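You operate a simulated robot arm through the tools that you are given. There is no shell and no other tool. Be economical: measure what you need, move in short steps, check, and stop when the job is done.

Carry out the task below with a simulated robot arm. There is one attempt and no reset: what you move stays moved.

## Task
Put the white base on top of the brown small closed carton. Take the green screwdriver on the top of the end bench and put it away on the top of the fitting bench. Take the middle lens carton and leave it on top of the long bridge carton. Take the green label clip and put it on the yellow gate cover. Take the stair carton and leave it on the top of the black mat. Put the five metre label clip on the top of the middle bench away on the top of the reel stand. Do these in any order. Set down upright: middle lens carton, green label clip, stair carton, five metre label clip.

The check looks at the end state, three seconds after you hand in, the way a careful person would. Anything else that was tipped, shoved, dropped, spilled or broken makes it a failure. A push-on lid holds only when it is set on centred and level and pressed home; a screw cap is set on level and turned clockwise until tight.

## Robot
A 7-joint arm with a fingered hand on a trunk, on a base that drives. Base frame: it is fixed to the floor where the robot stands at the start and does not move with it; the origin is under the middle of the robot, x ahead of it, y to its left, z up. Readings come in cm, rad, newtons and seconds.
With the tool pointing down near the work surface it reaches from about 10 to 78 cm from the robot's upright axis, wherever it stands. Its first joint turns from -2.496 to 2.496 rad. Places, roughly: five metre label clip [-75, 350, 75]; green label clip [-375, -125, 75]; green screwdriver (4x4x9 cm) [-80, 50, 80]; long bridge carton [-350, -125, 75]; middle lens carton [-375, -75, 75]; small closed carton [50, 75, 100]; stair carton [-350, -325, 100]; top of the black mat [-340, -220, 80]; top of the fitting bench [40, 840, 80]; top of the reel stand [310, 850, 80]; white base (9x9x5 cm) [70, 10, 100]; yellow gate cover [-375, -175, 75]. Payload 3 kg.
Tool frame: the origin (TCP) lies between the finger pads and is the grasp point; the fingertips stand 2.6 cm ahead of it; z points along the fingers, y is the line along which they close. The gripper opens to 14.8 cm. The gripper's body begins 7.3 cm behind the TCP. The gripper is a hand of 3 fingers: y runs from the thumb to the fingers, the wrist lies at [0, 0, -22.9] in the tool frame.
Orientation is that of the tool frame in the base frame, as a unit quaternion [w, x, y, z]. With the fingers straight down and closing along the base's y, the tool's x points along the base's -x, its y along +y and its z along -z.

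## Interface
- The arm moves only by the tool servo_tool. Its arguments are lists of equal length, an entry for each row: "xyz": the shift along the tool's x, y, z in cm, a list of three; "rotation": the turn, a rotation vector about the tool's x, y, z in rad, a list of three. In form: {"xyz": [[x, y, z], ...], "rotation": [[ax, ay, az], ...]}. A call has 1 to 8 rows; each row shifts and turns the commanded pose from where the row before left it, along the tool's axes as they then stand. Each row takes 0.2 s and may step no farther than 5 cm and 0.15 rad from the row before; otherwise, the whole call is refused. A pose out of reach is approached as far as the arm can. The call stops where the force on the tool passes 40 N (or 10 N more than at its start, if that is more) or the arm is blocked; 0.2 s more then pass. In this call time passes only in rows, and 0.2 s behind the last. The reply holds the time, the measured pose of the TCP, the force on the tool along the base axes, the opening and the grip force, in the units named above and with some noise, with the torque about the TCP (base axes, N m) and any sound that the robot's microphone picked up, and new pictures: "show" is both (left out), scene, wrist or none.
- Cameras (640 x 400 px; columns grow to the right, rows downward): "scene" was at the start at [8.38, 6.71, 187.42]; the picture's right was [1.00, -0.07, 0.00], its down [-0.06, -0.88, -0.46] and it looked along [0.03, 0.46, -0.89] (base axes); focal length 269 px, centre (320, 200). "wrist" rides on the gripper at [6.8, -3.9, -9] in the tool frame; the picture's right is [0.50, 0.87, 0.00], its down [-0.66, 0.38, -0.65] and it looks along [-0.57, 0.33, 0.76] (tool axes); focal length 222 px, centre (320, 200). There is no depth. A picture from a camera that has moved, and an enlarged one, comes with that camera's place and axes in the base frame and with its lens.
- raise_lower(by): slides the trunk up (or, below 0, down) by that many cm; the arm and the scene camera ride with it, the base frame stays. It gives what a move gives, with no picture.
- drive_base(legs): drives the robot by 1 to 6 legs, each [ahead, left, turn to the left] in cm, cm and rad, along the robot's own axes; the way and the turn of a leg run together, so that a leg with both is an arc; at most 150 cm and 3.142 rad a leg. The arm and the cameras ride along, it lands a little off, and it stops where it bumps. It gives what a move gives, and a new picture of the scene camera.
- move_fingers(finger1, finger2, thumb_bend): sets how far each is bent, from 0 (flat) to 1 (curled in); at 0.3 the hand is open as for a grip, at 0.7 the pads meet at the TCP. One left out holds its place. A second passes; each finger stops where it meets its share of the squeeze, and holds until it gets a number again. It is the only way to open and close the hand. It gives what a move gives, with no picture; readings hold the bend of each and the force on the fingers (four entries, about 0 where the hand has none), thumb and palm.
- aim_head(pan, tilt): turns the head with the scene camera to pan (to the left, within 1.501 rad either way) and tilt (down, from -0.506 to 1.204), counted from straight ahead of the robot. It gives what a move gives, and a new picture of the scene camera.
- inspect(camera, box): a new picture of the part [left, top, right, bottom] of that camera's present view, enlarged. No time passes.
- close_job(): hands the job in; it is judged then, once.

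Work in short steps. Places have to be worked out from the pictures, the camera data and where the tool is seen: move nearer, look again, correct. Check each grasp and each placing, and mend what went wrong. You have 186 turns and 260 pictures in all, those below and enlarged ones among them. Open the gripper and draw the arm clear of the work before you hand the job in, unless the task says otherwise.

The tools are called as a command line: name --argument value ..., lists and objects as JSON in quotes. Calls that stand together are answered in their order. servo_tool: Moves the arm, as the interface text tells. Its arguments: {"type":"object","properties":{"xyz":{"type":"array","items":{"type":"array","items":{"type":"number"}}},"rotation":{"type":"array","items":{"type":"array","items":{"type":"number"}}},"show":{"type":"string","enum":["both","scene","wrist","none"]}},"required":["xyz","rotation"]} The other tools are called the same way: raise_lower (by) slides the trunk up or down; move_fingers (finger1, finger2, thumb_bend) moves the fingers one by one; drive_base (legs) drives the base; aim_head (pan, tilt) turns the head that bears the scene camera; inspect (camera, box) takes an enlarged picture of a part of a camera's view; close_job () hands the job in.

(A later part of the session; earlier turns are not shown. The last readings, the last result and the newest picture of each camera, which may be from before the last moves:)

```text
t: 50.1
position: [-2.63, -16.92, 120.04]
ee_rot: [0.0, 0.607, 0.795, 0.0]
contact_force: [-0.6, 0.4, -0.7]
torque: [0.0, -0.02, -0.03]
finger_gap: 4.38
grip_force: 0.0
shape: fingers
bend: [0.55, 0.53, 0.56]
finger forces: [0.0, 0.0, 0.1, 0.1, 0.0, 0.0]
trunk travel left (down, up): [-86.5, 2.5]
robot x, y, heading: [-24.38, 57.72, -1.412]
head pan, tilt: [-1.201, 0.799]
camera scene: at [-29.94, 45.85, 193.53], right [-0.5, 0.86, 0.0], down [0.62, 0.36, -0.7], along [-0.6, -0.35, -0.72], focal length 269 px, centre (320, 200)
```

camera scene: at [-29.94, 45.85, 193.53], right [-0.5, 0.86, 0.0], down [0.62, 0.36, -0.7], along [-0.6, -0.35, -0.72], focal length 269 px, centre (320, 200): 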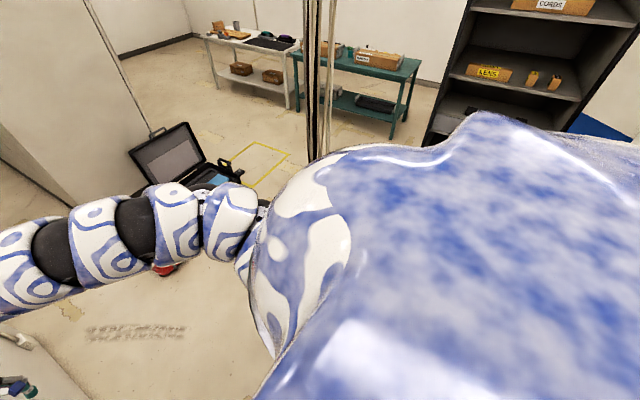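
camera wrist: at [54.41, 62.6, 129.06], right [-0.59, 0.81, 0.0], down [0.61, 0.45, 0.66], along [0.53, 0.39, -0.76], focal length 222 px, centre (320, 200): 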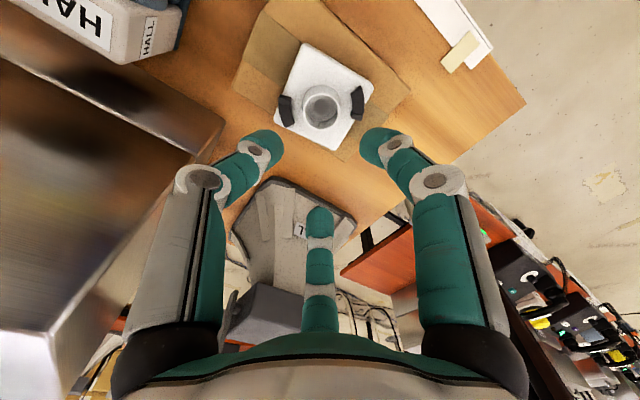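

I see an open case on the floor and a pole further off. I turn another 0.6 rad and look again.

drive_base --legs '[[0, 0, -0.6]]'

aim_head --pan -0.75 --tilt 0.75

```text
t: 52.1
position: [-48.62, -15.98, 120.05]
ee_rot: [0.001, 0.816, 0.579, -0.002]
contact_force: [-0.1, 0.2, 0.1]
torque: [0.02, 0.02, 0.0]
finger_gap: 4.38
grip_force: 0.1
shape: fingers
bend: [0.55, 0.53, 0.56]
finger forces: [0.1, 0.1, 0.0, 0.0, 0.1, 0.1]
trunk travel left (down, up): [-86.5, 2.5]
robot x, y, heading: [-24.25, 57.36, -2.012]
head pan, tilt: [-1.201, 0.799]
camera scene: at [-35.76, 51.25, 193.53], right [0.08, 1.0, 0.0], down [0.72, -0.05, -0.7], along [-0.69, 0.05, -0.72], focal length 269 px, centre (320, 200)
```

scene: 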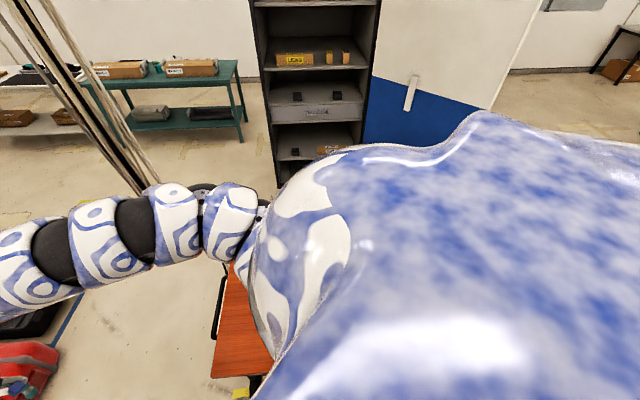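

```text
t: 53.0
position: [-48.56, -15.97, 120.07]
ee_rot: [0.0, 0.815, 0.579, 0.0]
contact_force: [-0.1, 0.8, -0.3]
torque: [0.01, 0.01, 0.02]
finger_gap: 4.39
grip_force: 0.1
shape: fingers
bend: [0.55, 0.53, 0.56]
finger forces: [0.1, 0.1, 0.1, 0.1, 0.0, 0.0]
trunk travel left (down, up): [-86.5, 2.5]
robot x, y, heading: [-24.19, 57.31, -2.017]
head pan, tilt: [-0.75, 0.75]
camera scene: at [-35.4, 47.59, 193.93], right [-0.37, 0.93, 0.0], down [0.63, 0.25, -0.73], along [-0.68, -0.27, -0.68], focal length 269 px, centre (320, 200)
```

scene: 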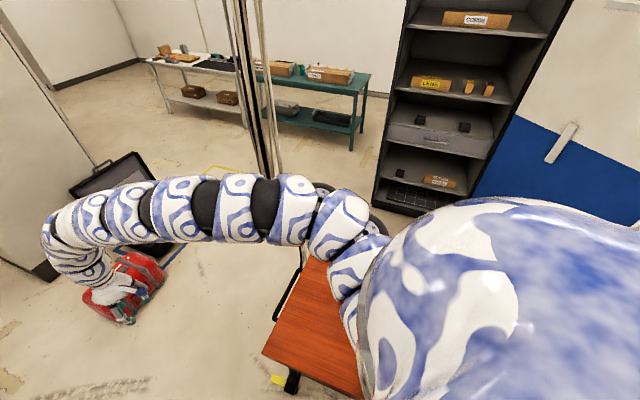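

A pole with cords stands near (-87, 12), within arm sweep. I shift 25 cm in +x first so the arm passes inside it, then turn to face the end bench.

drive_base --legs '[[-10.8, 22.5, 0], [0, 0, -1.12]]'

aim_head --pan 0.0 --tilt 0.9

```text
t: 57.7
position: [-75.92, 47.7, 120.09]
ee_rot: [0.0, 0.998, 0.056, 0.0]
contact_force: [-0.1, 0.7, -0.4]
torque: [0.0, 0.0, -0.02]
finger_gap: 4.39
grip_force: 0.0
shape: fingers
bend: [0.55, 0.53, 0.56]
finger forces: [0.0, 0.0, 0.0, 0.0, 0.0, 0.0]
trunk travel left (down, up): [-86.5, 2.5]
robot x, y, heading: [1.03, 57.64, -3.14]
head pan, tilt: [-0.75, 0.75]
camera scene: at [-13.35, 63.57, 193.93], right [0.68, 0.73, 0.0], down [0.5, -0.46, -0.73], along [-0.54, 0.5, -0.68], focal length 269 px, centre (320, 200)
```

scene: 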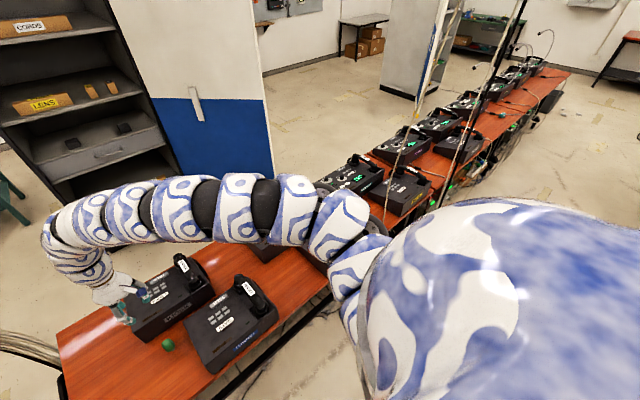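

```text
t: 58.8
position: [-75.93, 47.71, 120.06]
ee_rot: [0.0, 0.998, 0.056, -0.001]
contact_force: [0.4, 0.1, 0.3]
torque: [0.0, 0.05, -0.01]
finger_gap: 4.39
grip_force: 0.1
shape: fingers
bend: [0.55, 0.53, 0.56]
finger forces: [0.0, 0.0, 0.1, 0.0, 0.0, 0.0]
trunk travel left (down, up): [-86.5, 2.5]
robot x, y, heading: [0.8, 57.61, -3.135]
head pan, tilt: [0.0, 0.901]
camera scene: at [-14.83, 57.89, 192.74], right [0.0, 1.0, 0.0], down [0.78, 0.0, -0.62], along [-0.62, 0.0, -0.78], focal length 269 px, centre (320, 200)
```

scene: 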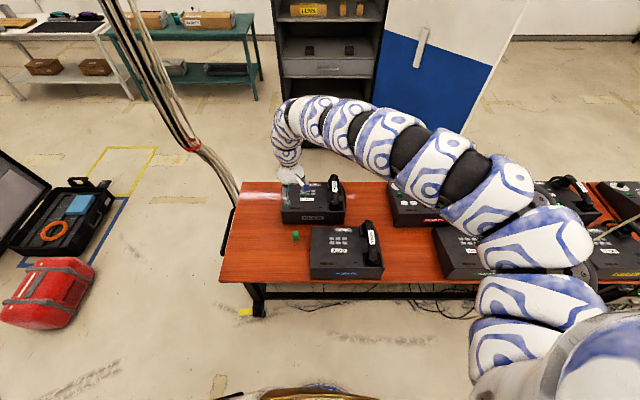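

A small green object at pixel (295, 235) is likely the screwdriver. I zoom in.

inspect --camera "scene" --box '[220, 170, 380, 290]'

inspect --camera "wrist" --box '[0, 0, 640, 400]'

```text
3.33 times, centred on (300, 230) of scene
camera zoom: at [-14.83, 57.89, 192.74], right [0.0, 1.0, 0.0], down [0.78, 0.0, -0.62], along [-0.62, 0.0, -0.78], focal length 896 px, centre (387, 100)
```

zoom: 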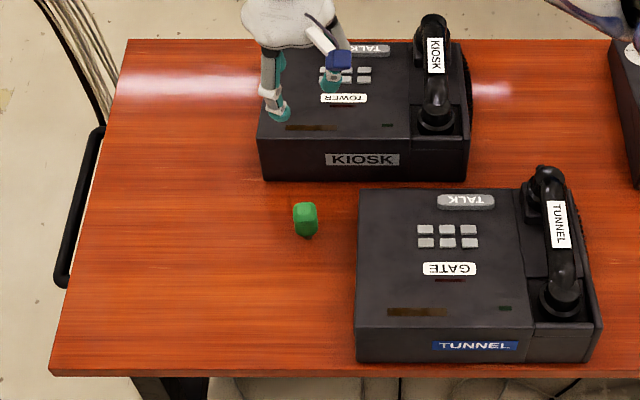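

```text
1.00 times, centred on (320, 200) of wrist (not enlarged: the box is as wide or as high as the picture)
camera zoom: at [-69.68, 52.36, 129.04], right [0.6, -0.8, 0.0], down [-0.61, -0.45, 0.65], along [-0.53, -0.39, -0.76], focal length 222 px, centre (320, 200)
```

zoom: 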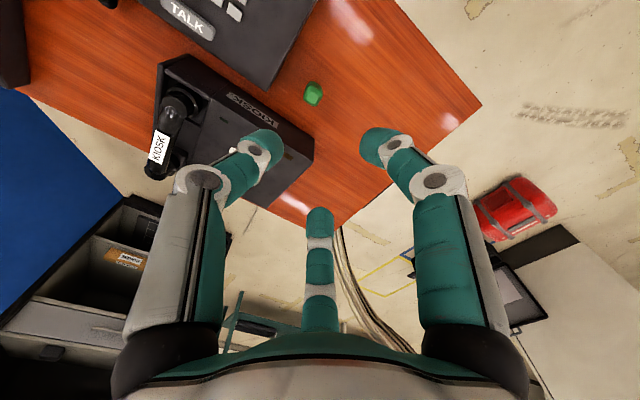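

The screwdriver stands at (-80.7, 46.2), z 79–88. I drive 6 cm ahead, then turn the hand 0.42 rad so its digits fit between the phones, and lower the trunk.

drive_base --legs '[[6, 0, 0]]'

servo_tool --xyz '[[1, 0.7, 0], [0, 0.5, 0], [0, 0, 0]]' --rotation '[[0, 0, -0.14], [0, 0, -0.14], [0, 0, -0.14]]' --show "none"

raise_lower --by -23

inspect --camera "wrist" --box '[0, 0, 640, 400]'

```text
t: 59.7
position: [-82.12, 47.62, 119.91]
ee_rot: [-0.001, 0.998, 0.058, 0.0]
contact_force: [-0.1, 0.1, -0.3]
torque: [0.0, -0.05, -0.03]
finger_gap: 4.35
grip_force: 0.0
shape: fingers
bend: [0.55, 0.53, 0.56]
finger forces: [0.1, 0.1, 0.1, 0.0, 0.0, 0.0]
trunk travel left (down, up): [-86.5, 2.5]
robot x, y, heading: [-5.26, 57.89, -3.132]
head pan, tilt: [0.0, 0.901]
camera scene: at [-21.1, 57.85, 192.71], right [0.0, 1.0, 0.0], down [0.78, 0.0, -0.62], along [-0.62, 0.0, -0.78], focal length 269 px, centre (320, 200)
```

scene: 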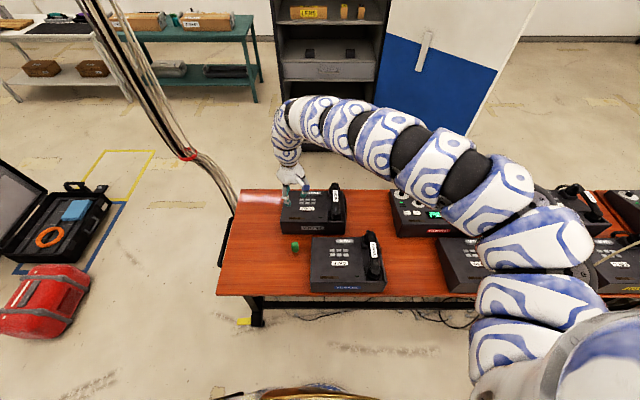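

```text
t: 60.5
position: [-81.42, 46.37, 119.84]
ee_rot: [0.001, 0.964, 0.265, -0.001]
contact_force: [0.3, 0.5, -0.3]
torque: [0.05, 0.01, 0.04]
finger_gap: 4.37
grip_force: 0.0
shape: fingers
bend: [0.55, 0.53, 0.56]
finger forces: [0.0, 0.0, 0.1, 0.0, 0.0, 0.0]
out of reach, approached as far as the arm can: row 1
trunk travel left (down, up): [-86.5, 2.5]
robot x, y, heading: [-5.42, 57.46, -3.132]
head pan, tilt: [0.0, 0.901]
```

```text
t: 63.0
position: [-81.42, 46.22, 96.88]
ee_rot: [0.0, 0.965, 0.264, -0.002]
contact_force: [-0.4, -0.5, 1.7]
torque: [0.0, -0.02, -0.02]
finger_gap: 4.36
grip_force: 0.1
shape: fingers
bend: [0.55, 0.53, 0.56]
finger forces: [0.1, 0.1, 0.0, 0.0, 0.1, 0.0]
trunk travel left (down, up): [-63.5, 25.5]
robot x, y, heading: [-5.25, 57.89, -3.131]
head pan, tilt: [0.0, 0.901]
```

```text
1.00 times, centred on (320, 200) of wrist (not enlarged: the box is as wide or as high as the picture)
camera zoom: at [-77.44, 53.12, 105.86], right [0.87, -0.49, 0.0], down [-0.37, -0.66, 0.65], along [-0.32, -0.57, -0.76], focal length 222 px, centre (320, 200)
```

zoom: 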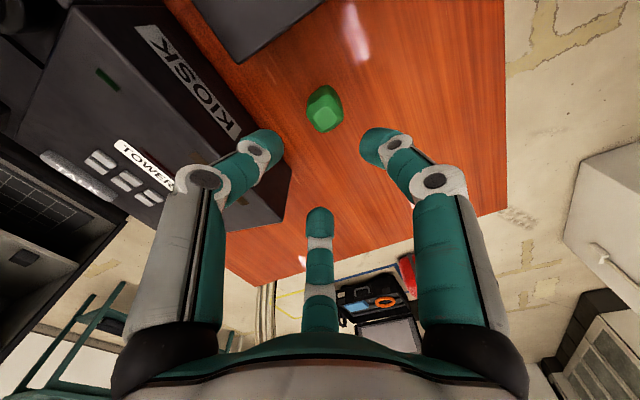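

I turn the hand 0.52 rad more so that all knuckles clear both phones, centre on the screwdriver and look again partway down.

servo_tool --xyz '[[1.1, 0.3, 0], [0, 0, 0], [0, 0, 2], [0, 0, 2], [0, 0, 1]]' --rotation '[[0, 0, -0.13], [0, 0, -0.13], [0, 0, -0.13], [0, 0, -0.13], [0, 0, 0]]' --show "wrist"

inspect --camera "scene" --box '[220, 120, 420, 300]'

```text
t: 64.2
position: [-81.18, 46.23, 91.48]
ee_rot: [-0.001, 0.864, 0.504, -0.001]
contact_force: [0.0, 0.6, -0.2]
torque: [0.0, 0.04, -0.02]
finger_gap: 4.37
grip_force: 0.0
shape: fingers
bend: [0.55, 0.53, 0.56]
finger forces: [0.0, 0.1, 0.0, 0.0, 0.0, 0.1]
out of reach, approached as far as the arm can: row 1
trunk travel left (down, up): [-63.5, 25.5]
robot x, y, heading: [-5.19, 57.61, -3.136]
head pan, tilt: [0.0, 0.901]
camera wrist: at [-81.08, 54.06, 100.53], right [1.0, 0.01, 0.0], down [0.01, -0.76, 0.65], along [0.0, -0.65, -0.76], focal length 222 px, centre (320, 200)
```

wrist: 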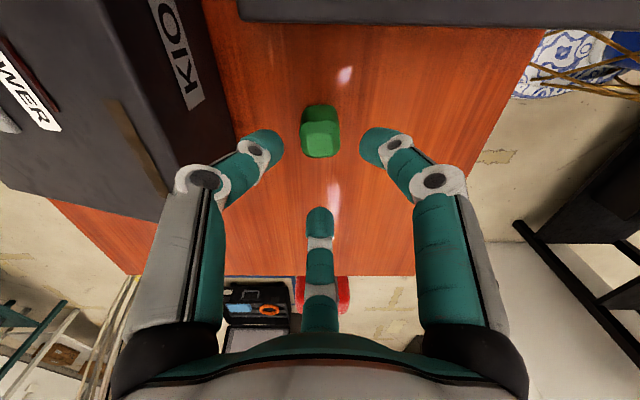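

```text
2.22 times, centred on (320, 210) of scene
camera zoom: at [-20.82, 57.84, 169.74], right [0.0, 1.0, 0.0], down [0.78, 0.0, -0.62], along [-0.62, 0.0, -0.78], focal length 598 px, centre (320, 178)
```

zoom: 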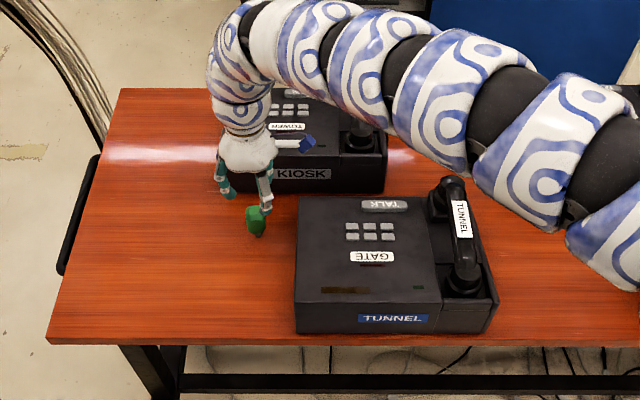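

Nearly aligned: the driver is at about (-81.1, 46.7). I descend to grip height.

servo_tool --xyz '[[0.4, -0.2, 2], [0, 0, 2], [0, 0, 2], [0, 0, 1]]' --rotation '[[0, 0, 0], [0, 0, 0], [0, 0, 0], [0, 0, 0]]' --show "wrist"

```text
t: 65.2
position: [-81.11, 46.87, 84.6]
ee_rot: [-0.001, 0.865, 0.503, 0.0]
contact_force: [-1.2, -0.2, 0.0]
torque: [-0.01, -0.01, -0.01]
finger_gap: 4.38
grip_force: 0.1
shape: fingers
bend: [0.55, 0.53, 0.56]
finger forces: [0.1, 0.1, 0.1, 0.1, 0.1, 0.1]
trunk travel left (down, up): [-63.5, 25.5]
robot x, y, heading: [-5.23, 57.66, -3.14]
head pan, tilt: [0.0, 0.901]
camera wrist: at [-81.07, 54.56, 93.52], right [1.0, 0.01, 0.0], down [0.01, -0.76, 0.65], along [0.0, -0.65, -0.76], focal length 222 px, centre (320, 200)
```

wrist: 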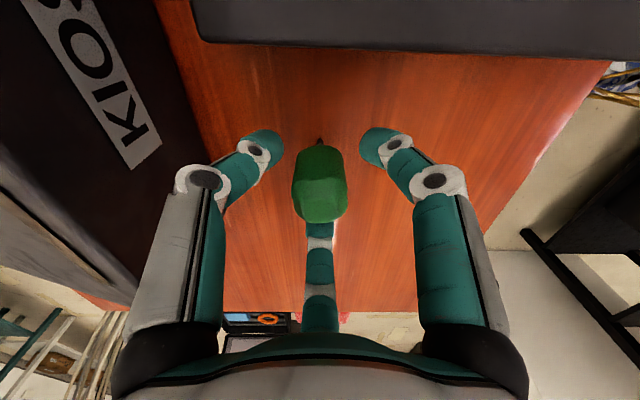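

The handle (tip down) is between the digits. I close on it.

move_fingers --finger1 0.75 --finger2 0.75 --thumb_bend 0.75

servo_tool --xyz '[[0, 0, -2], [0, 0, -3], [0, 0, -4], [0, 0, -4]]' --rotation '[[0, 0, 0], [0, 0, 0], [0, 0, 0], [0, 0, 0]]' --show "wrist"

```text
t: 66.2
position: [-81.06, 46.73, 84.56]
ee_rot: [-0.001, 0.864, 0.503, 0.0]
contact_force: [0.1, -0.8, -0.3]
torque: [-0.02, 0.02, -0.03]
finger_gap: 1.19
grip_force: 15.3
shape: fingers
bend: [0.63, 0.56, 0.68]
finger forces: [9.7, 11.9, 0.1, 0.0, 10.1, 0.1]
trunk travel left (down, up): [-63.5, 25.5]
robot x, y, heading: [-5.34, 57.66, -3.138]
head pan, tilt: [0.0, 0.901]
```

```text
t: 67.2
position: [-81.51, 46.6, 97.57]
ee_rot: [0.001, 0.864, 0.503, 0.0]
contact_force: [0.9, 1.0, -0.4]
torque: [-0.02, 0.0, 0.02]
finger_gap: 1.12
grip_force: 15.6
shape: fingers
bend: [0.64, 0.56, 0.68]
finger forces: [8.8, 11.9, 0.0, 0.0, 10.4, 0.1]
out of reach, approached as far as the arm can: row 4
trunk travel left (down, up): [-63.5, 25.5]
robot x, y, heading: [-5.28, 57.7, -3.139]
head pan, tilt: [0.0, 0.901]
camera wrist: at [-81.48, 54.44, 106.6], right [1.0, 0.01, 0.0], down [0.0, -0.76, 0.65], along [0.0, -0.65, -0.76], focal length 222 px, centre (320, 200)
```

wrist: 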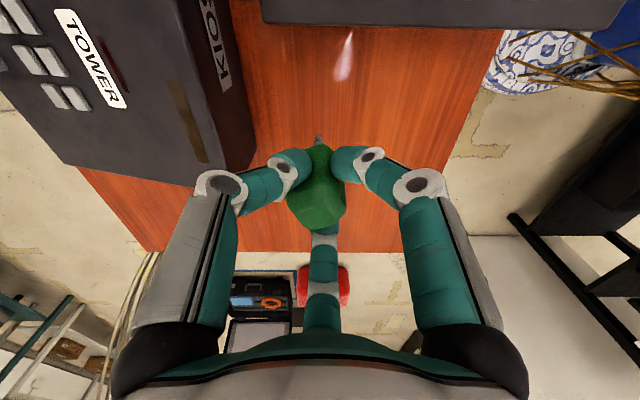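

Got it. I raise the trunk, back off to x≈5 and turn right to face up the aisle (+y).

raise_lower --by 22

drive_base --legs '[[-13, 0, 0], [0, 0, -1.57]]'

aim_head --pan 0.0 --tilt 0.4

```text
t: 69.5
position: [-81.65, 46.4, 119.5]
ee_rot: [-0.001, 0.864, 0.503, 0.001]
contact_force: [-0.6, 0.4, -0.4]
torque: [0.03, -0.01, 0.0]
finger_gap: 1.1
grip_force: 15.7
shape: fingers
bend: [0.64, 0.56, 0.68]
finger forces: [8.7, 12.0, 0.0, 0.0, 10.4, 0.0]
trunk travel left (down, up): [-85.5, 3.5]
robot x, y, heading: [-5.59, 57.28, -3.139]
head pan, tilt: [0.0, 0.901]
```

```text
t: 74.6
position: [-3.7, 133.96, 119.48]
ee_rot: [0.001, 0.968, -0.252, 0.001]
contact_force: [0.1, -0.5, -0.3]
torque: [-0.02, -0.04, 0.01]
finger_gap: 1.05
grip_force: 15.2
shape: fingers
bend: [0.64, 0.56, 0.68]
finger forces: [8.0, 12.0, 0.0, 0.0, 10.7, 0.0]
trunk travel left (down, up): [-85.5, 3.5]
robot x, y, heading: [7.9, 57.65, 1.58]
head pan, tilt: [0.0, 0.901]
camera scene: at [7.68, 73.54, 191.74], right [1.0, 0.01, 0.0], down [0.01, -0.78, -0.62], along [-0.01, 0.62, -0.78], focal length 269 px, centre (320, 200)
```

scene: 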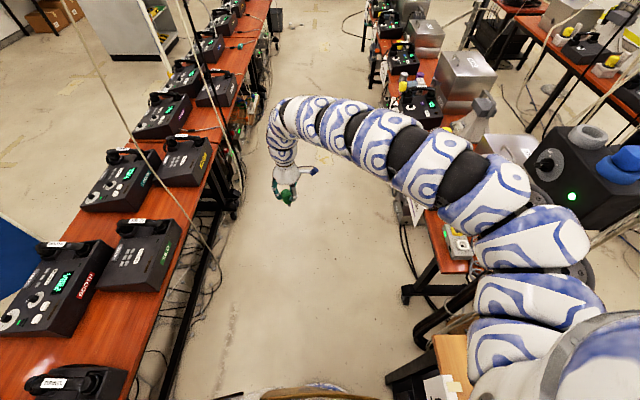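

```text
t: 75.5
position: [-3.68, 133.97, 119.4]
ee_rot: [0.001, 0.967, -0.253, 0.001]
contact_force: [-0.3, -0.8, -0.5]
torque: [-0.01, 0.0, -0.01]
finger_gap: 1.02
grip_force: 15.9
shape: fingers
bend: [0.64, 0.56, 0.68]
finger forces: [8.0, 12.0, 0.0, 0.0, 10.7, 0.0]
trunk travel left (down, up): [-85.5, 3.5]
robot x, y, heading: [7.86, 57.36, 1.582]
head pan, tilt: [0.0, 0.4]
camera scene: at [7.64, 75.26, 196.03], right [1.0, 0.01, 0.0], down [0.0, -0.39, -0.92], along [-0.01, 0.92, -0.39], focal length 269 px, centre (320, 200)
```

scene: 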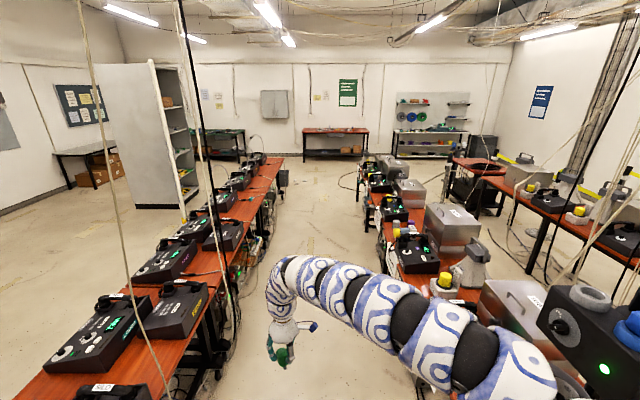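

The aisle ahead is clear; a device on a pole is close on the right (about (64, 115)). I shift left 14 cm and drive up in stages.

drive_base --legs '[[0, 14, -0.01], [150, 0, 0], [150, 0, 0]]'

```text
t: 90.9
position: [-16.3, 433.18, 119.44]
ee_rot: [0.0, 0.966, -0.257, 0.001]
contact_force: [-0.9, 0.1, -0.6]
torque: [0.03, -0.01, -0.01]
finger_gap: 1.04
grip_force: 15.5
shape: fingers
bend: [0.64, 0.56, 0.68]
finger forces: [8.0, 12.1, 0.1, 0.0, 10.7, 0.0]
trunk travel left (down, up): [-85.5, 3.5]
robot x, y, heading: [-5.4, 356.65, 1.571]
head pan, tilt: [0.0, 0.4]
camera scene: at [-5.48, 374.44, 196.04], right [1.0, 0.0, 0.0], down [0.0, -0.39, -0.92], along [0.0, 0.92, -0.39], focal length 269 px, centre (320, 200)
```

scene: 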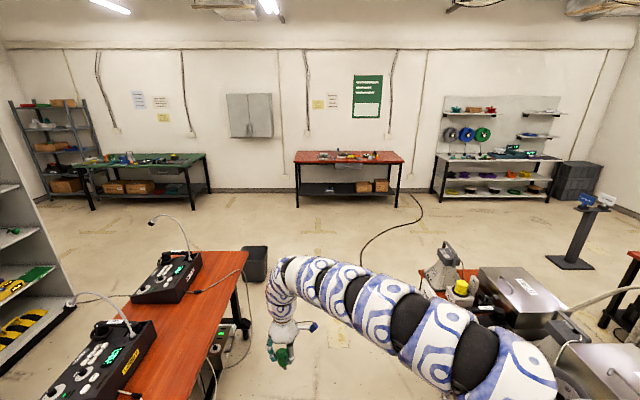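

The red fitting bench front edge lies at about y 803, x centre ~37. I drive on to about (45, 690).

drive_base --legs '[[150, 0, 0], [130, 0, 0], [0, -50, 0], [45, 0, 0]]'

aim_head --pan 0.0 --tilt 0.75

```text
t: 103.3
position: [-18.92, 699.09, 119.3]
ee_rot: [0.002, 0.968, -0.25, 0.0]
contact_force: [-0.2, -0.3, -0.3]
torque: [-0.06, 0.03, -0.02]
finger_gap: 1.03
grip_force: 15.6
shape: fingers
bend: [0.64, 0.56, 0.68]
finger forces: [7.9, 12.1, 0.0, 0.0, 10.8, 0.0]
trunk travel left (down, up): [-85.5, 3.5]
robot x, y, heading: [-7.15, 622.28, 1.584]
head pan, tilt: [0.0, 0.4]
stopped in leg 2: the robot was blocked; the commanded pose is now the measured one
camera scene: at [-7.43, 640.65, 195.98], right [1.0, 0.01, 0.0], down [0.01, -0.39, -0.92], along [-0.01, 0.92, -0.39], focal length 269 px, centre (320, 200)
```

scene: 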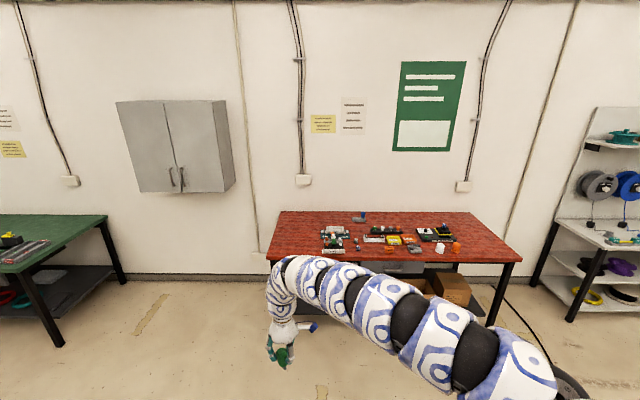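

```text
t: 104.1
position: [-19.04, 698.72, 119.4]
ee_rot: [0.0, 0.968, -0.25, 0.001]
contact_force: [-0.3, 0.2, -0.6]
torque: [-0.04, 0.01, -0.04]
finger_gap: 1.02
grip_force: 15.1
shape: fingers
bend: [0.64, 0.56, 0.68]
finger forces: [7.9, 12.1, 0.0, 0.0, 10.7, 0.0]
trunk travel left (down, up): [-85.5, 3.5]
robot x, y, heading: [-7.04, 622.58, 1.584]
head pan, tilt: [0.0, 0.75]
camera scene: at [-7.42, 639.24, 192.93], right [1.0, 0.01, 0.0], down [0.01, -0.68, -0.73], along [-0.01, 0.73, -0.68], focal length 269 px, centre (320, 200)
```

scene: 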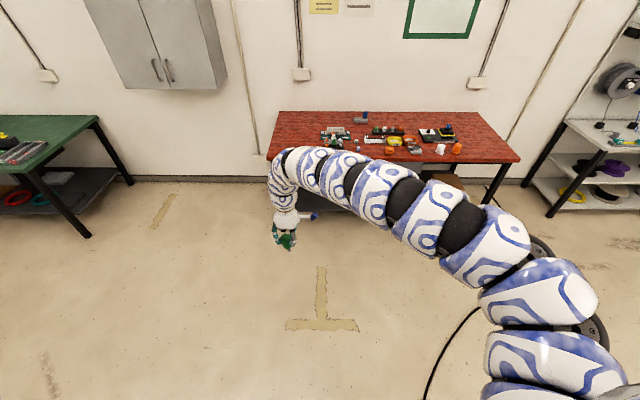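

Blocked at y=622 by something not in view. I look down to the left and right sides.

aim_head --pan 1.2 --tilt 0.9

aim_head --pan -0.9 --tilt 1.0

```text
t: 105.5
position: [-19.1, 698.62, 119.49]
ee_rot: [0.0, 0.968, -0.251, 0.001]
contact_force: [-0.8, 0.0, -1.3]
torque: [0.01, -0.02, 0.02]
finger_gap: 1.05
grip_force: 15.2
shape: fingers
bend: [0.64, 0.56, 0.68]
finger forces: [7.9, 12.1, 0.0, 0.0, 10.6, 0.0]
trunk travel left (down, up): [-85.5, 3.5]
robot x, y, heading: [-7.23, 622.36, 1.583]
head pan, tilt: [1.201, 0.901]
camera scene: at [-14.38, 633.48, 191.74], right [0.35, 0.94, 0.0], down [0.73, -0.27, -0.62], along [-0.58, 0.22, -0.78], focal length 269 px, centre (320, 200)
```

scene: 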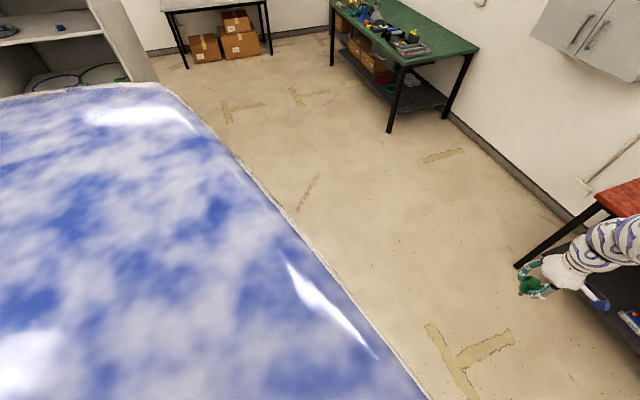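

```text
t: 107.5
position: [-19.04, 698.72, 119.41]
ee_rot: [0.0, 0.968, -0.25, 0.001]
contact_force: [-0.2, 0.5, -0.8]
torque: [0.0, -0.01, 0.02]
finger_gap: 1.02
grip_force: 15.2
shape: fingers
bend: [0.64, 0.56, 0.68]
finger forces: [7.9, 12.1, 0.1, 0.1, 10.8, 0.1]
trunk travel left (down, up): [-85.5, 3.5]
robot x, y, heading: [-7.09, 622.28, 1.584]
head pan, tilt: [-0.901, 1.0]
camera scene: at [-1.91, 635.25, 191.02], right [0.63, -0.77, 0.0], down [-0.65, -0.53, -0.54], along [0.42, 0.34, -0.84], focal length 269 px, centre (320, 200)
```

scene: 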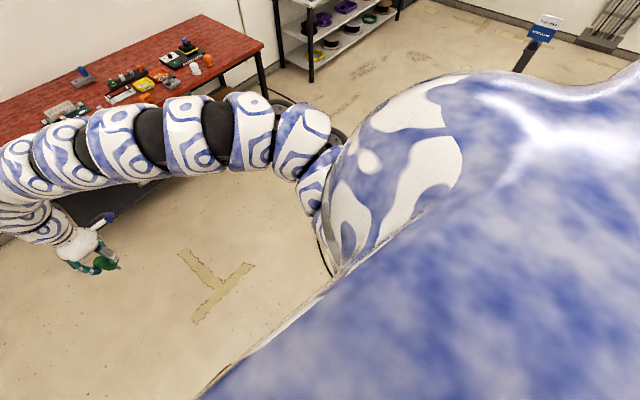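

Nothing obvious. I try going ahead once more with a slight shift left.

drive_base --legs '[[-4, 0, 0], [0, 10, 0], [30, 0, 0]]'

```text
t: 110.8
position: [-29.24, 724.61, 119.47]
ee_rot: [0.001, 0.968, -0.25, 0.0]
contact_force: [1.2, 0.5, -0.9]
torque: [-0.04, -0.03, 0.04]
finger_gap: 1.02
grip_force: 15.1
shape: fingers
bend: [0.64, 0.56, 0.68]
finger forces: [7.8, 12.1, 0.0, 0.1, 10.8, 0.0]
trunk travel left (down, up): [-85.5, 3.5]
robot x, y, heading: [-17.91, 648.57, 1.586]
head pan, tilt: [-0.901, 1.0]
camera scene: at [-12.18, 661.25, 191.01], right [0.63, -0.78, 0.0], down [-0.65, -0.53, -0.54], along [0.42, 0.34, -0.84], focal length 269 px, centre (320, 200)
```

scene: 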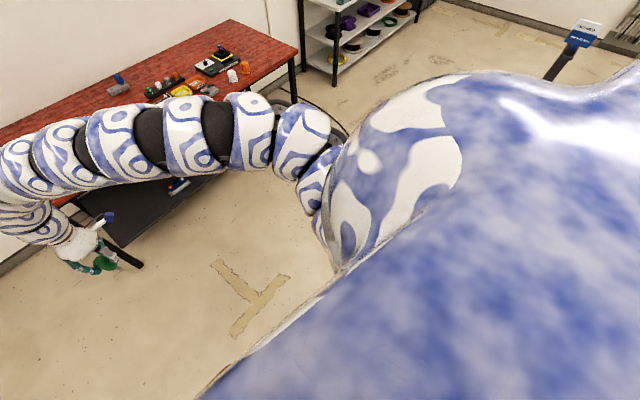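

It passes now. The bench spans x -47…138, and its left part (x -40…0) looks empty, so I drive straight ahead to use that.

drive_base --legs '[[80, 0, -0.015]]'

aim_head --pan 0.1 --tilt 0.8

```text
t: 115.1
position: [-28.1, 805.83, 119.44]
ee_rot: [0.0, 0.965, -0.261, 0.002]
contact_force: [0.7, -0.5, -1.8]
torque: [0.0, 0.0, -0.03]
finger_gap: 1.0
grip_force: 15.7
shape: fingers
bend: [0.64, 0.56, 0.68]
finger forces: [7.8, 12.2, 0.0, 0.1, 10.8, 0.1]
trunk travel left (down, up): [-85.5, 3.5]
robot x, y, heading: [-17.48, 729.2, 1.567]
head pan, tilt: [-0.901, 1.0]
camera scene: at [-12.25, 741.82, 191.01], right [0.62, -0.79, 0.0], down [-0.66, -0.52, -0.54], along [0.43, 0.33, -0.84], focal length 269 px, centre (320, 200)
```

scene: 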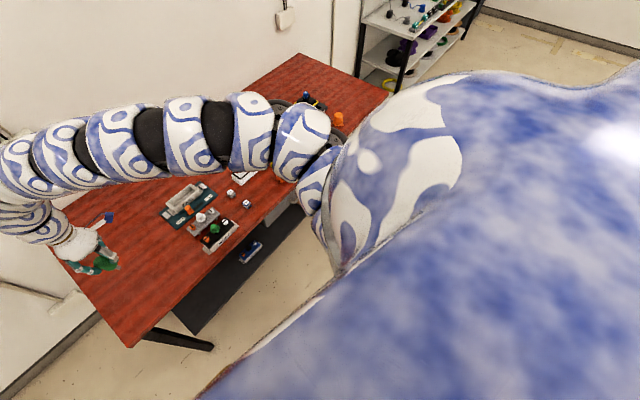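

```text
t: 116.4
position: [-28.06, 805.65, 119.47]
ee_rot: [0.001, 0.965, -0.261, 0.001]
contact_force: [0.7, 0.5, -1.5]
torque: [-0.01, 0.01, -0.01]
finger_gap: 0.99
grip_force: 15.2
shape: fingers
bend: [0.64, 0.56, 0.68]
finger forces: [7.8, 12.1, 0.1, 0.1, 10.8, 0.1]
trunk travel left (down, up): [-85.5, 3.5]
robot x, y, heading: [-17.64, 728.96, 1.559]
head pan, tilt: [0.099, 0.799]
camera scene: at [-18.48, 745.5, 192.53], right [1.0, 0.09, 0.0], down [0.07, -0.71, -0.7], along [-0.06, 0.69, -0.72], focal length 269 px, centre (320, 200)
```

scene: 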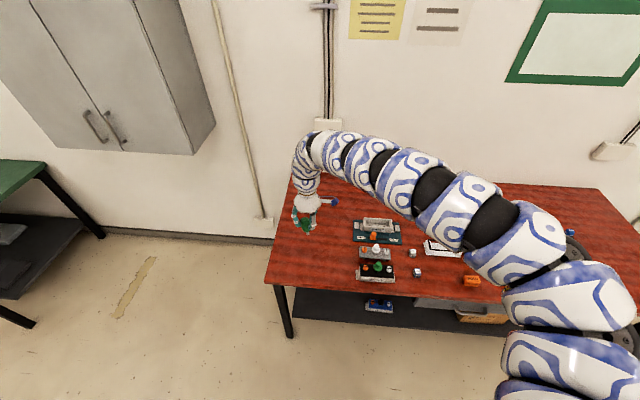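

The area around (-27, 828) is free. I drive 23 cm ahead and lower the trunk 28 cm.

drive_base --legs '[[23, 0, 0]]'

raise_lower --by -27

inspect --camera "wrist" --box '[0, 0, 640, 400]'

```text
t: 118.1
position: [-27.77, 828.82, 119.34]
ee_rot: [0.001, 0.965, -0.261, 0.001]
contact_force: [0.9, 0.1, -0.9]
torque: [-0.01, 0.0, 0.02]
finger_gap: 0.97
grip_force: 15.1
shape: fingers
bend: [0.64, 0.56, 0.68]
finger forces: [7.8, 12.1, 0.1, 0.0, 10.8, 0.1]
trunk travel left (down, up): [-85.5, 3.5]
robot x, y, heading: [-17.47, 752.17, 1.557]
head pan, tilt: [0.099, 0.799]
camera scene: at [-18.28, 768.88, 192.51], right [1.0, 0.09, 0.0], down [0.07, -0.71, -0.7], along [-0.06, 0.69, -0.72], focal length 269 px, centre (320, 200)
```

scene: 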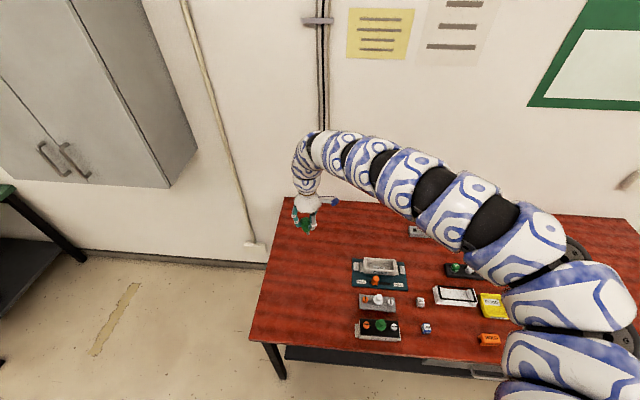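

```text
t: 120.9
position: [-27.71, 828.66, 92.68]
ee_rot: [-0.001, 0.965, -0.262, -0.001]
contact_force: [-0.3, -1.0, 15.5]
torque: [0.07, 0.15, -0.01]
finger_gap: 0.4
grip_force: 17.4
shape: fingers
bend: [0.74, 0.55, 0.66]
finger forces: [9.6, 11.7, 0.0, 0.1, 13.5, 0.0]
trunk travel left (down, up): [-58.5, 30.5]
robot x, y, heading: [-17.52, 752.29, 1.562]
head pan, tilt: [0.099, 0.799]
```

```text
1.00 times, centred on (320, 200) of wrist (not enlarged: the box is as wide or as high as the picture)
camera zoom: at [-19.87, 828.66, 101.6], right [-0.01, -1.0, 0.0], down [-0.76, 0.0, 0.65], along [-0.65, 0.0, -0.76], focal length 222 px, centre (320, 200)
```

zoom: 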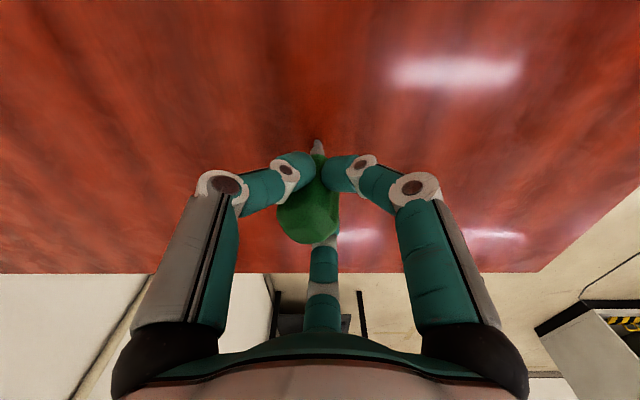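

The tip has touched the bench already (15 N, so bench top ≈87). I ease up 0.4 cm and open the fingers gradually.

servo_tool --xyz '[[0, 0, -0.5]]' --rotation '[[0, 0, 0]]' --show "none"

move_fingers --finger1 0.6 --finger2 0.53 --thumb_bend 0.6

inspect --camera "wrist" --box '[0, 0, 640, 400]'

```text
t: 121.3
position: [-27.66, 828.7, 92.8]
ee_rot: [0.002, 0.965, -0.261, 0.002]
contact_force: [0.1, 0.1, -0.4]
torque: [0.0, 0.0, 0.01]
finger_gap: 0.42
grip_force: 14.4
shape: fingers
bend: [0.73, 0.55, 0.66]
finger forces: [6.4, 11.3, 0.0, 0.0, 10.9, 0.0]
trunk travel left (down, up): [-58.5, 30.5]
robot x, y, heading: [-17.67, 752.49, 1.561]
head pan, tilt: [0.099, 0.799]
```

```text
t: 122.3
position: [-27.75, 828.92, 92.97]
ee_rot: [0.001, 0.965, -0.261, 0.002]
contact_force: [-0.4, 0.2, -0.1]
torque: [-0.03, 0.0, -0.01]
finger_gap: 2.93
grip_force: 0.1
shape: fingers
bend: [0.6, 0.53, 0.6]
finger forces: [0.0, 0.0, 0.0, 0.0, 0.2, 0.0]
trunk travel left (down, up): [-58.5, 30.5]
robot x, y, heading: [-17.85, 752.2, 1.563]
head pan, tilt: [0.099, 0.799]
```

```text
1.00 times, centred on (320, 200) of wrist (not enlarged: the box is as wide or as high as the picture)
camera zoom: at [-19.93, 828.85, 101.96], right [-0.01, -1.0, 0.0], down [-0.76, 0.01, 0.65], along [-0.65, 0.0, -0.76], focal length 222 px, centre (320, 200)
```

zoom: 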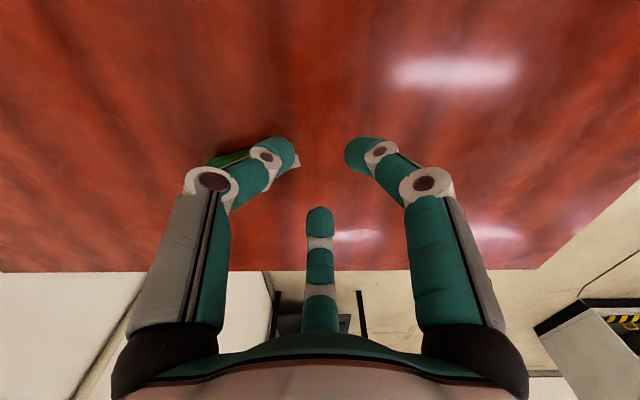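

It lies on the bench under the thumb side. I lift the hand straight up and check.

raise_lower --by 15

inspect --camera "wrist" --box '[0, 0, 640, 400]'

aim_head --pan 0.1 --tilt 0.9

```text
t: 124.0
position: [-27.77, 828.85, 107.9]
ee_rot: [0.002, 0.965, -0.262, 0.001]
contact_force: [-0.6, -0.8, -0.2]
torque: [-0.03, 0.0, 0.0]
finger_gap: 2.91
grip_force: 0.1
shape: fingers
bend: [0.6, 0.53, 0.6]
finger forces: [0.1, 0.1, 0.0, 0.0, 0.0, 0.1]
trunk travel left (down, up): [-73.5, 15.5]
robot x, y, heading: [-17.47, 752.2, 1.565]
head pan, tilt: [0.099, 0.799]
```

```text
1.00 times, centred on (320, 200) of wrist (not enlarged: the box is as wide or as high as the picture)
camera zoom: at [-19.93, 828.86, 116.95], right [-0.01, -1.0, 0.0], down [-0.76, 0.01, 0.65], along [-0.65, 0.0, -0.76], focal length 222 px, centre (320, 200)
```

zoom: 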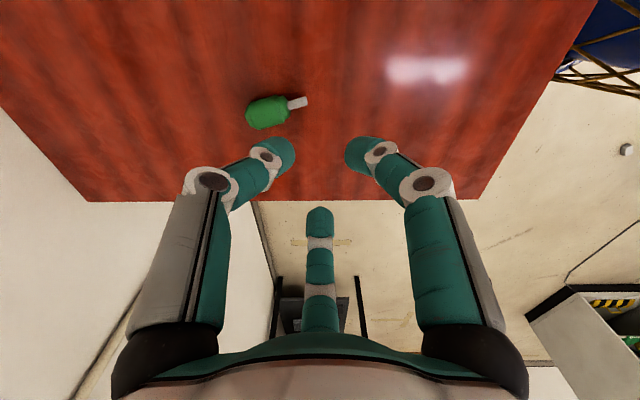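

```text
t: 124.7
position: [-27.8, 828.83, 108.01]
ee_rot: [0.001, 0.965, -0.261, 0.001]
contact_force: [0.3, -0.4, 0.9]
torque: [-0.03, -0.01, -0.03]
finger_gap: 2.9
grip_force: 0.0
shape: fingers
bend: [0.6, 0.53, 0.6]
finger forces: [0.0, 0.0, 0.1, 0.1, 0.1, 0.0]
trunk travel left (down, up): [-73.5, 15.5]
robot x, y, heading: [-17.47, 752.19, 1.562]
head pan, tilt: [0.099, 0.901]
camera scene: at [-18.23, 768.18, 179.74], right [1.0, 0.09, 0.0], down [0.07, -0.78, -0.62], along [-0.06, 0.62, -0.78], focal length 269 px, centre (320, 200)
```

scene: 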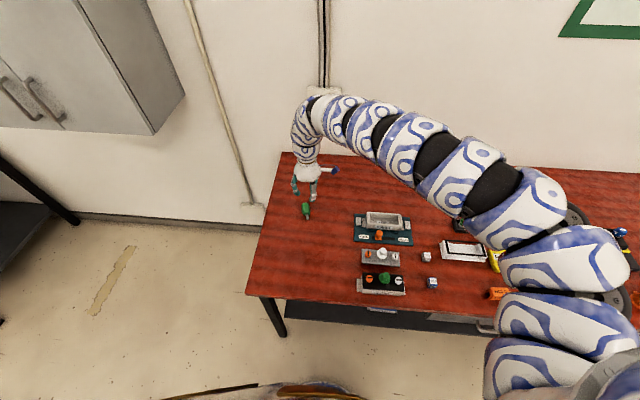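

The screwdriver lies still on the fitting bench. Now I raise the trunk and back down the aisle to y≈265 to view the middle bench.

raise_lower --by 14

drive_base --legs '[[-140, 0, 0.01], [-150, 0, 0], [-150, 0, 0], [-45, 0, 0]]'

aim_head --pan 0.6 --tilt 0.7

```text
t: 126.4
position: [-27.71, 828.9, 121.92]
ee_rot: [0.002, 0.965, -0.262, 0.001]
contact_force: [-0.1, -0.2, 0.7]
torque: [-0.03, 0.01, 0.0]
finger_gap: 2.93
grip_force: 0.1
shape: fingers
bend: [0.6, 0.53, 0.6]
finger forces: [0.0, 0.1, 0.1, 0.1, 0.0, 0.1]
trunk travel left (down, up): [-87.5, 1.5]
robot x, y, heading: [-17.44, 751.97, 1.562]
head pan, tilt: [0.099, 0.901]
```

```text
t: 130.8
position: [-28.68, 738.64, 122.29]
ee_rot: [-0.001, 0.966, -0.26, 0.001]
contact_force: [0.1, -0.7, 0.5]
torque: [0.07, -0.01, 0.01]
finger_gap: 2.92
grip_force: 0.1
shape: fingers
bend: [0.6, 0.53, 0.6]
finger forces: [0.1, 0.1, 0.1, 0.0, 0.1, 0.0]
trunk travel left (down, up): [-87.5, 1.5]
robot x, y, heading: [-17.93, 662.61, 1.568]
head pan, tilt: [0.099, 0.901]
stopped in leg 1: the robot was blocked; the commanded pose is now the measured one
camera scene: at [-18.85, 677.74, 193.83], right [1.0, 0.1, 0.0], down [0.08, -0.78, -0.62], along [-0.06, 0.62, -0.78], focal length 269 px, centre (320, 200)
```

scene: 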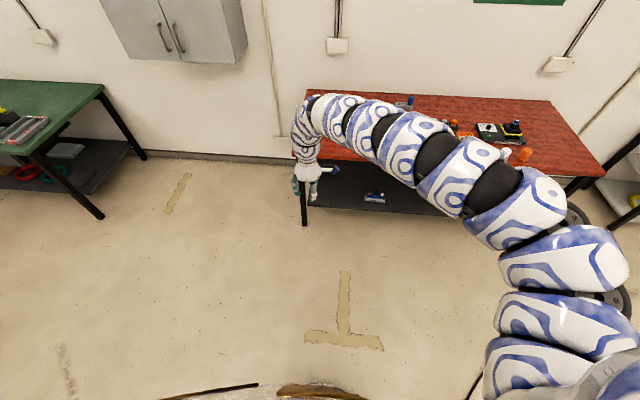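

```text
t: 131.8
position: [-28.65, 739.25, 121.92]
ee_rot: [0.001, 0.966, -0.258, 0.001]
contact_force: [-0.4, -0.3, -1.4]
torque: [-0.02, -0.01, 0.03]
finger_gap: 2.93
grip_force: 0.1
shape: fingers
bend: [0.6, 0.53, 0.6]
finger forces: [0.0, 0.1, 0.1, 0.1, 0.0, 0.1]
trunk travel left (down, up): [-87.5, 1.5]
robot x, y, heading: [-18.14, 662.87, 1.566]
head pan, tilt: [0.6, 0.7]
camera scene: at [-22.88, 678.15, 195.36], right [0.83, 0.56, 0.0], down [0.36, -0.53, -0.76], along [-0.43, 0.63, -0.64], focal length 269 px, centre (320, 200)
```

scene: 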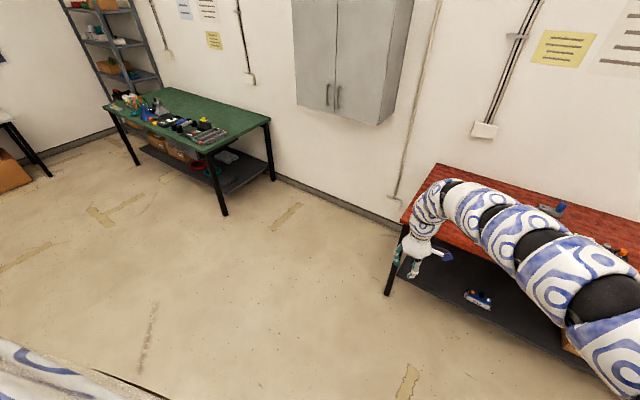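

Something low around y≈642 on my right catches the base. I shift left 10 cm and back again.

drive_base --legs '[[3, 0, 0], [0, 12, 0], [-130, 0, 0]]'

```text
t: 133.5
position: [-40.53, 742.32, 121.86]
ee_rot: [0.002, 0.966, -0.259, 0.002]
contact_force: [-0.6, -0.3, -0.4]
torque: [0.03, -0.02, 0.01]
finger_gap: 2.96
grip_force: 0.2
shape: fingers
bend: [0.6, 0.53, 0.6]
finger forces: [0.1, 0.0, 0.0, 0.0, 0.0, 0.0]
trunk travel left (down, up): [-87.5, 1.5]
robot x, y, heading: [-29.9, 665.83, 1.564]
head pan, tilt: [0.6, 0.7]
stopped in leg 2: the robot was blocked; the commanded pose is now the measured one
camera scene: at [-34.76, 681.27, 195.35], right [0.83, 0.56, 0.0], down [0.36, -0.53, -0.76], along [-0.43, 0.63, -0.64], focal length 269 px, centre (320, 200)
```

scene: 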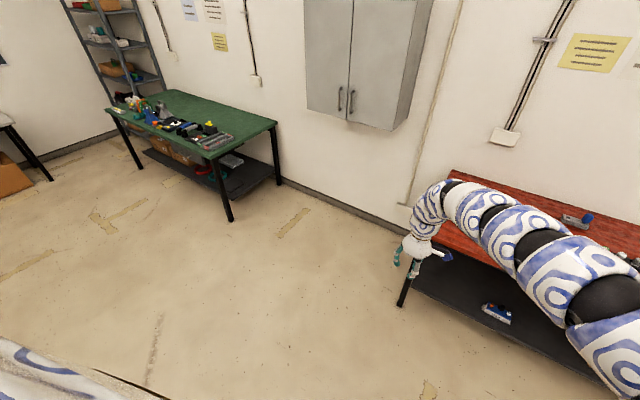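

Blocked on the left as well. I need to see it: I move ahead and right a little, then turn left to look behind.

drive_base --legs '[[15, -8, 0], [0, 0, 1.2]]'

aim_head --pan 0.9 --tilt 1.0

```text
t: 138.0
position: [-96.99, 697.83, 122.03]
ee_rot: [0.001, 0.942, 0.336, 0.003]
contact_force: [0.4, 0.8, -0.1]
torque: [-0.04, 0.05, -0.03]
finger_gap: 2.92
grip_force: 0.0
shape: fingers
bend: [0.6, 0.53, 0.6]
finger forces: [0.0, 0.1, 0.0, 0.1, 0.0, 0.1]
trunk travel left (down, up): [-87.5, 1.5]
robot x, y, heading: [-21.94, 680.91, 2.782]
head pan, tilt: [0.6, 0.7]
camera scene: at [-37.55, 681.97, 195.36], right [-0.23, 0.97, 0.0], down [0.63, 0.15, -0.76], along [-0.74, -0.18, -0.64], focal length 269 px, centre (320, 200)
```

scene: 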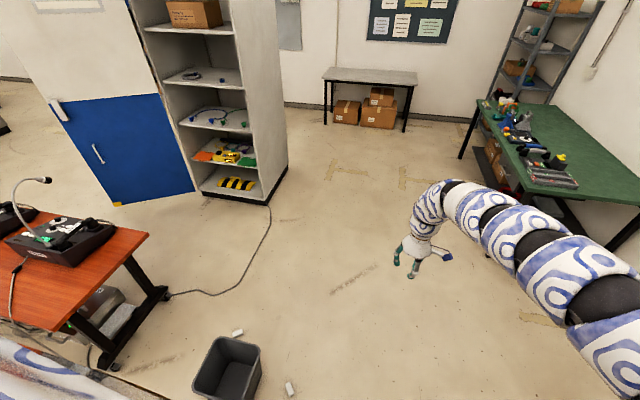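

```text
t: 138.8
position: [-96.95, 698.02, 121.87]
ee_rot: [0.0, 0.942, 0.336, 0.002]
contact_force: [-0.7, 0.2, -0.4]
torque: [0.03, -0.03, -0.02]
finger_gap: 2.94
grip_force: 0.1
shape: fingers
bend: [0.6, 0.53, 0.6]
finger forces: [0.1, 0.1, 0.1, 0.0, 0.1, 0.0]
trunk travel left (down, up): [-87.5, 1.5]
robot x, y, heading: [-21.63, 680.88, 2.778]
head pan, tilt: [0.901, 1.0]
camera scene: at [-35.27, 680.42, 193.02], right [-0.51, 0.86, 0.0], down [0.72, 0.43, -0.54], along [-0.46, -0.28, -0.84], focal length 269 px, centre (320, 200)
```

scene: 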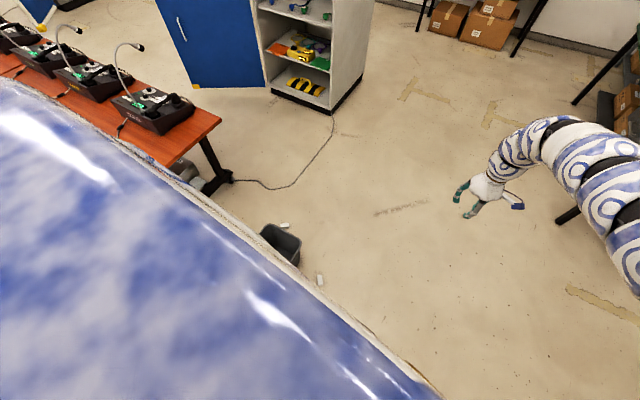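

The bin (about (-75, 610)) and paper scraps on the left, and a cable on the right, leave a tight corridor around x≈-12. I turn back square to the aisle and line up.

drive_base --legs '[[0, 0, -1.207], [0, -9.5, 0]]'

aim_head --pan -0.6 --tilt 1.2

```text
t: 142.9
position: [-22.94, 757.28, 121.88]
ee_rot: [0.003, 0.967, -0.256, 0.001]
contact_force: [-0.9, 1.0, -0.6]
torque: [-0.02, 0.04, 0.03]
finger_gap: 2.94
grip_force: 0.1
shape: fingers
bend: [0.6, 0.53, 0.6]
finger forces: [0.0, 0.0, 0.0, 0.0, 0.0, 0.0]
trunk travel left (down, up): [-87.5, 1.5]
robot x, y, heading: [-11.91, 680.63, 1.574]
head pan, tilt: [0.901, 1.0]
camera scene: at [-17.57, 693.48, 193.03], right [0.62, 0.79, 0.0], down [0.66, -0.52, -0.54], along [-0.43, 0.33, -0.84], focal length 269 px, centre (320, 200)
```

scene: 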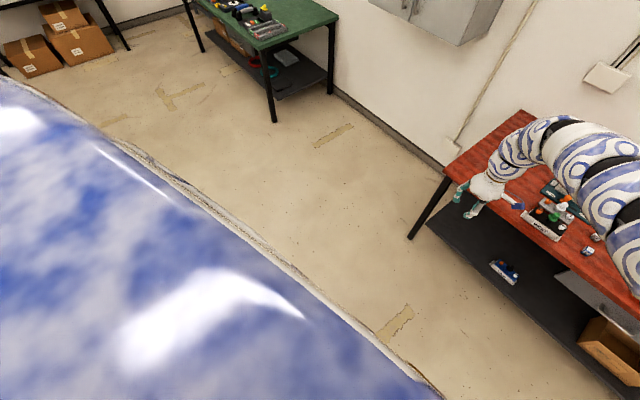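

```text
t: 144.5
position: [-23.06, 757.2, 121.9]
ee_rot: [0.002, 0.966, -0.257, 0.002]
contact_force: [0.3, -0.4, -0.2]
torque: [-0.01, 0.01, 0.01]
finger_gap: 2.92
grip_force: 0.0
shape: fingers
bend: [0.6, 0.53, 0.6]
finger forces: [0.1, 0.0, 0.0, 0.0, 0.1, 0.0]
trunk travel left (down, up): [-87.5, 1.5]
robot x, y, heading: [-12.38, 680.87, 1.577]
head pan, tilt: [-0.6, 1.201]
camera scene: at [-9.15, 693.8, 191.76], right [0.83, -0.56, 0.0], down [-0.52, -0.77, -0.36], along [0.2, 0.3, -0.93], focal length 269 px, centre (320, 200)
```

scene: 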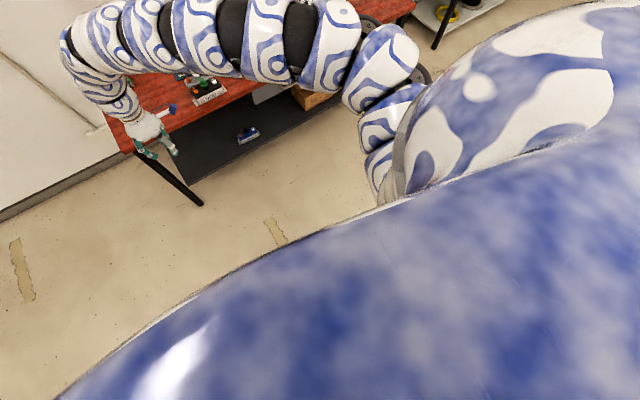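

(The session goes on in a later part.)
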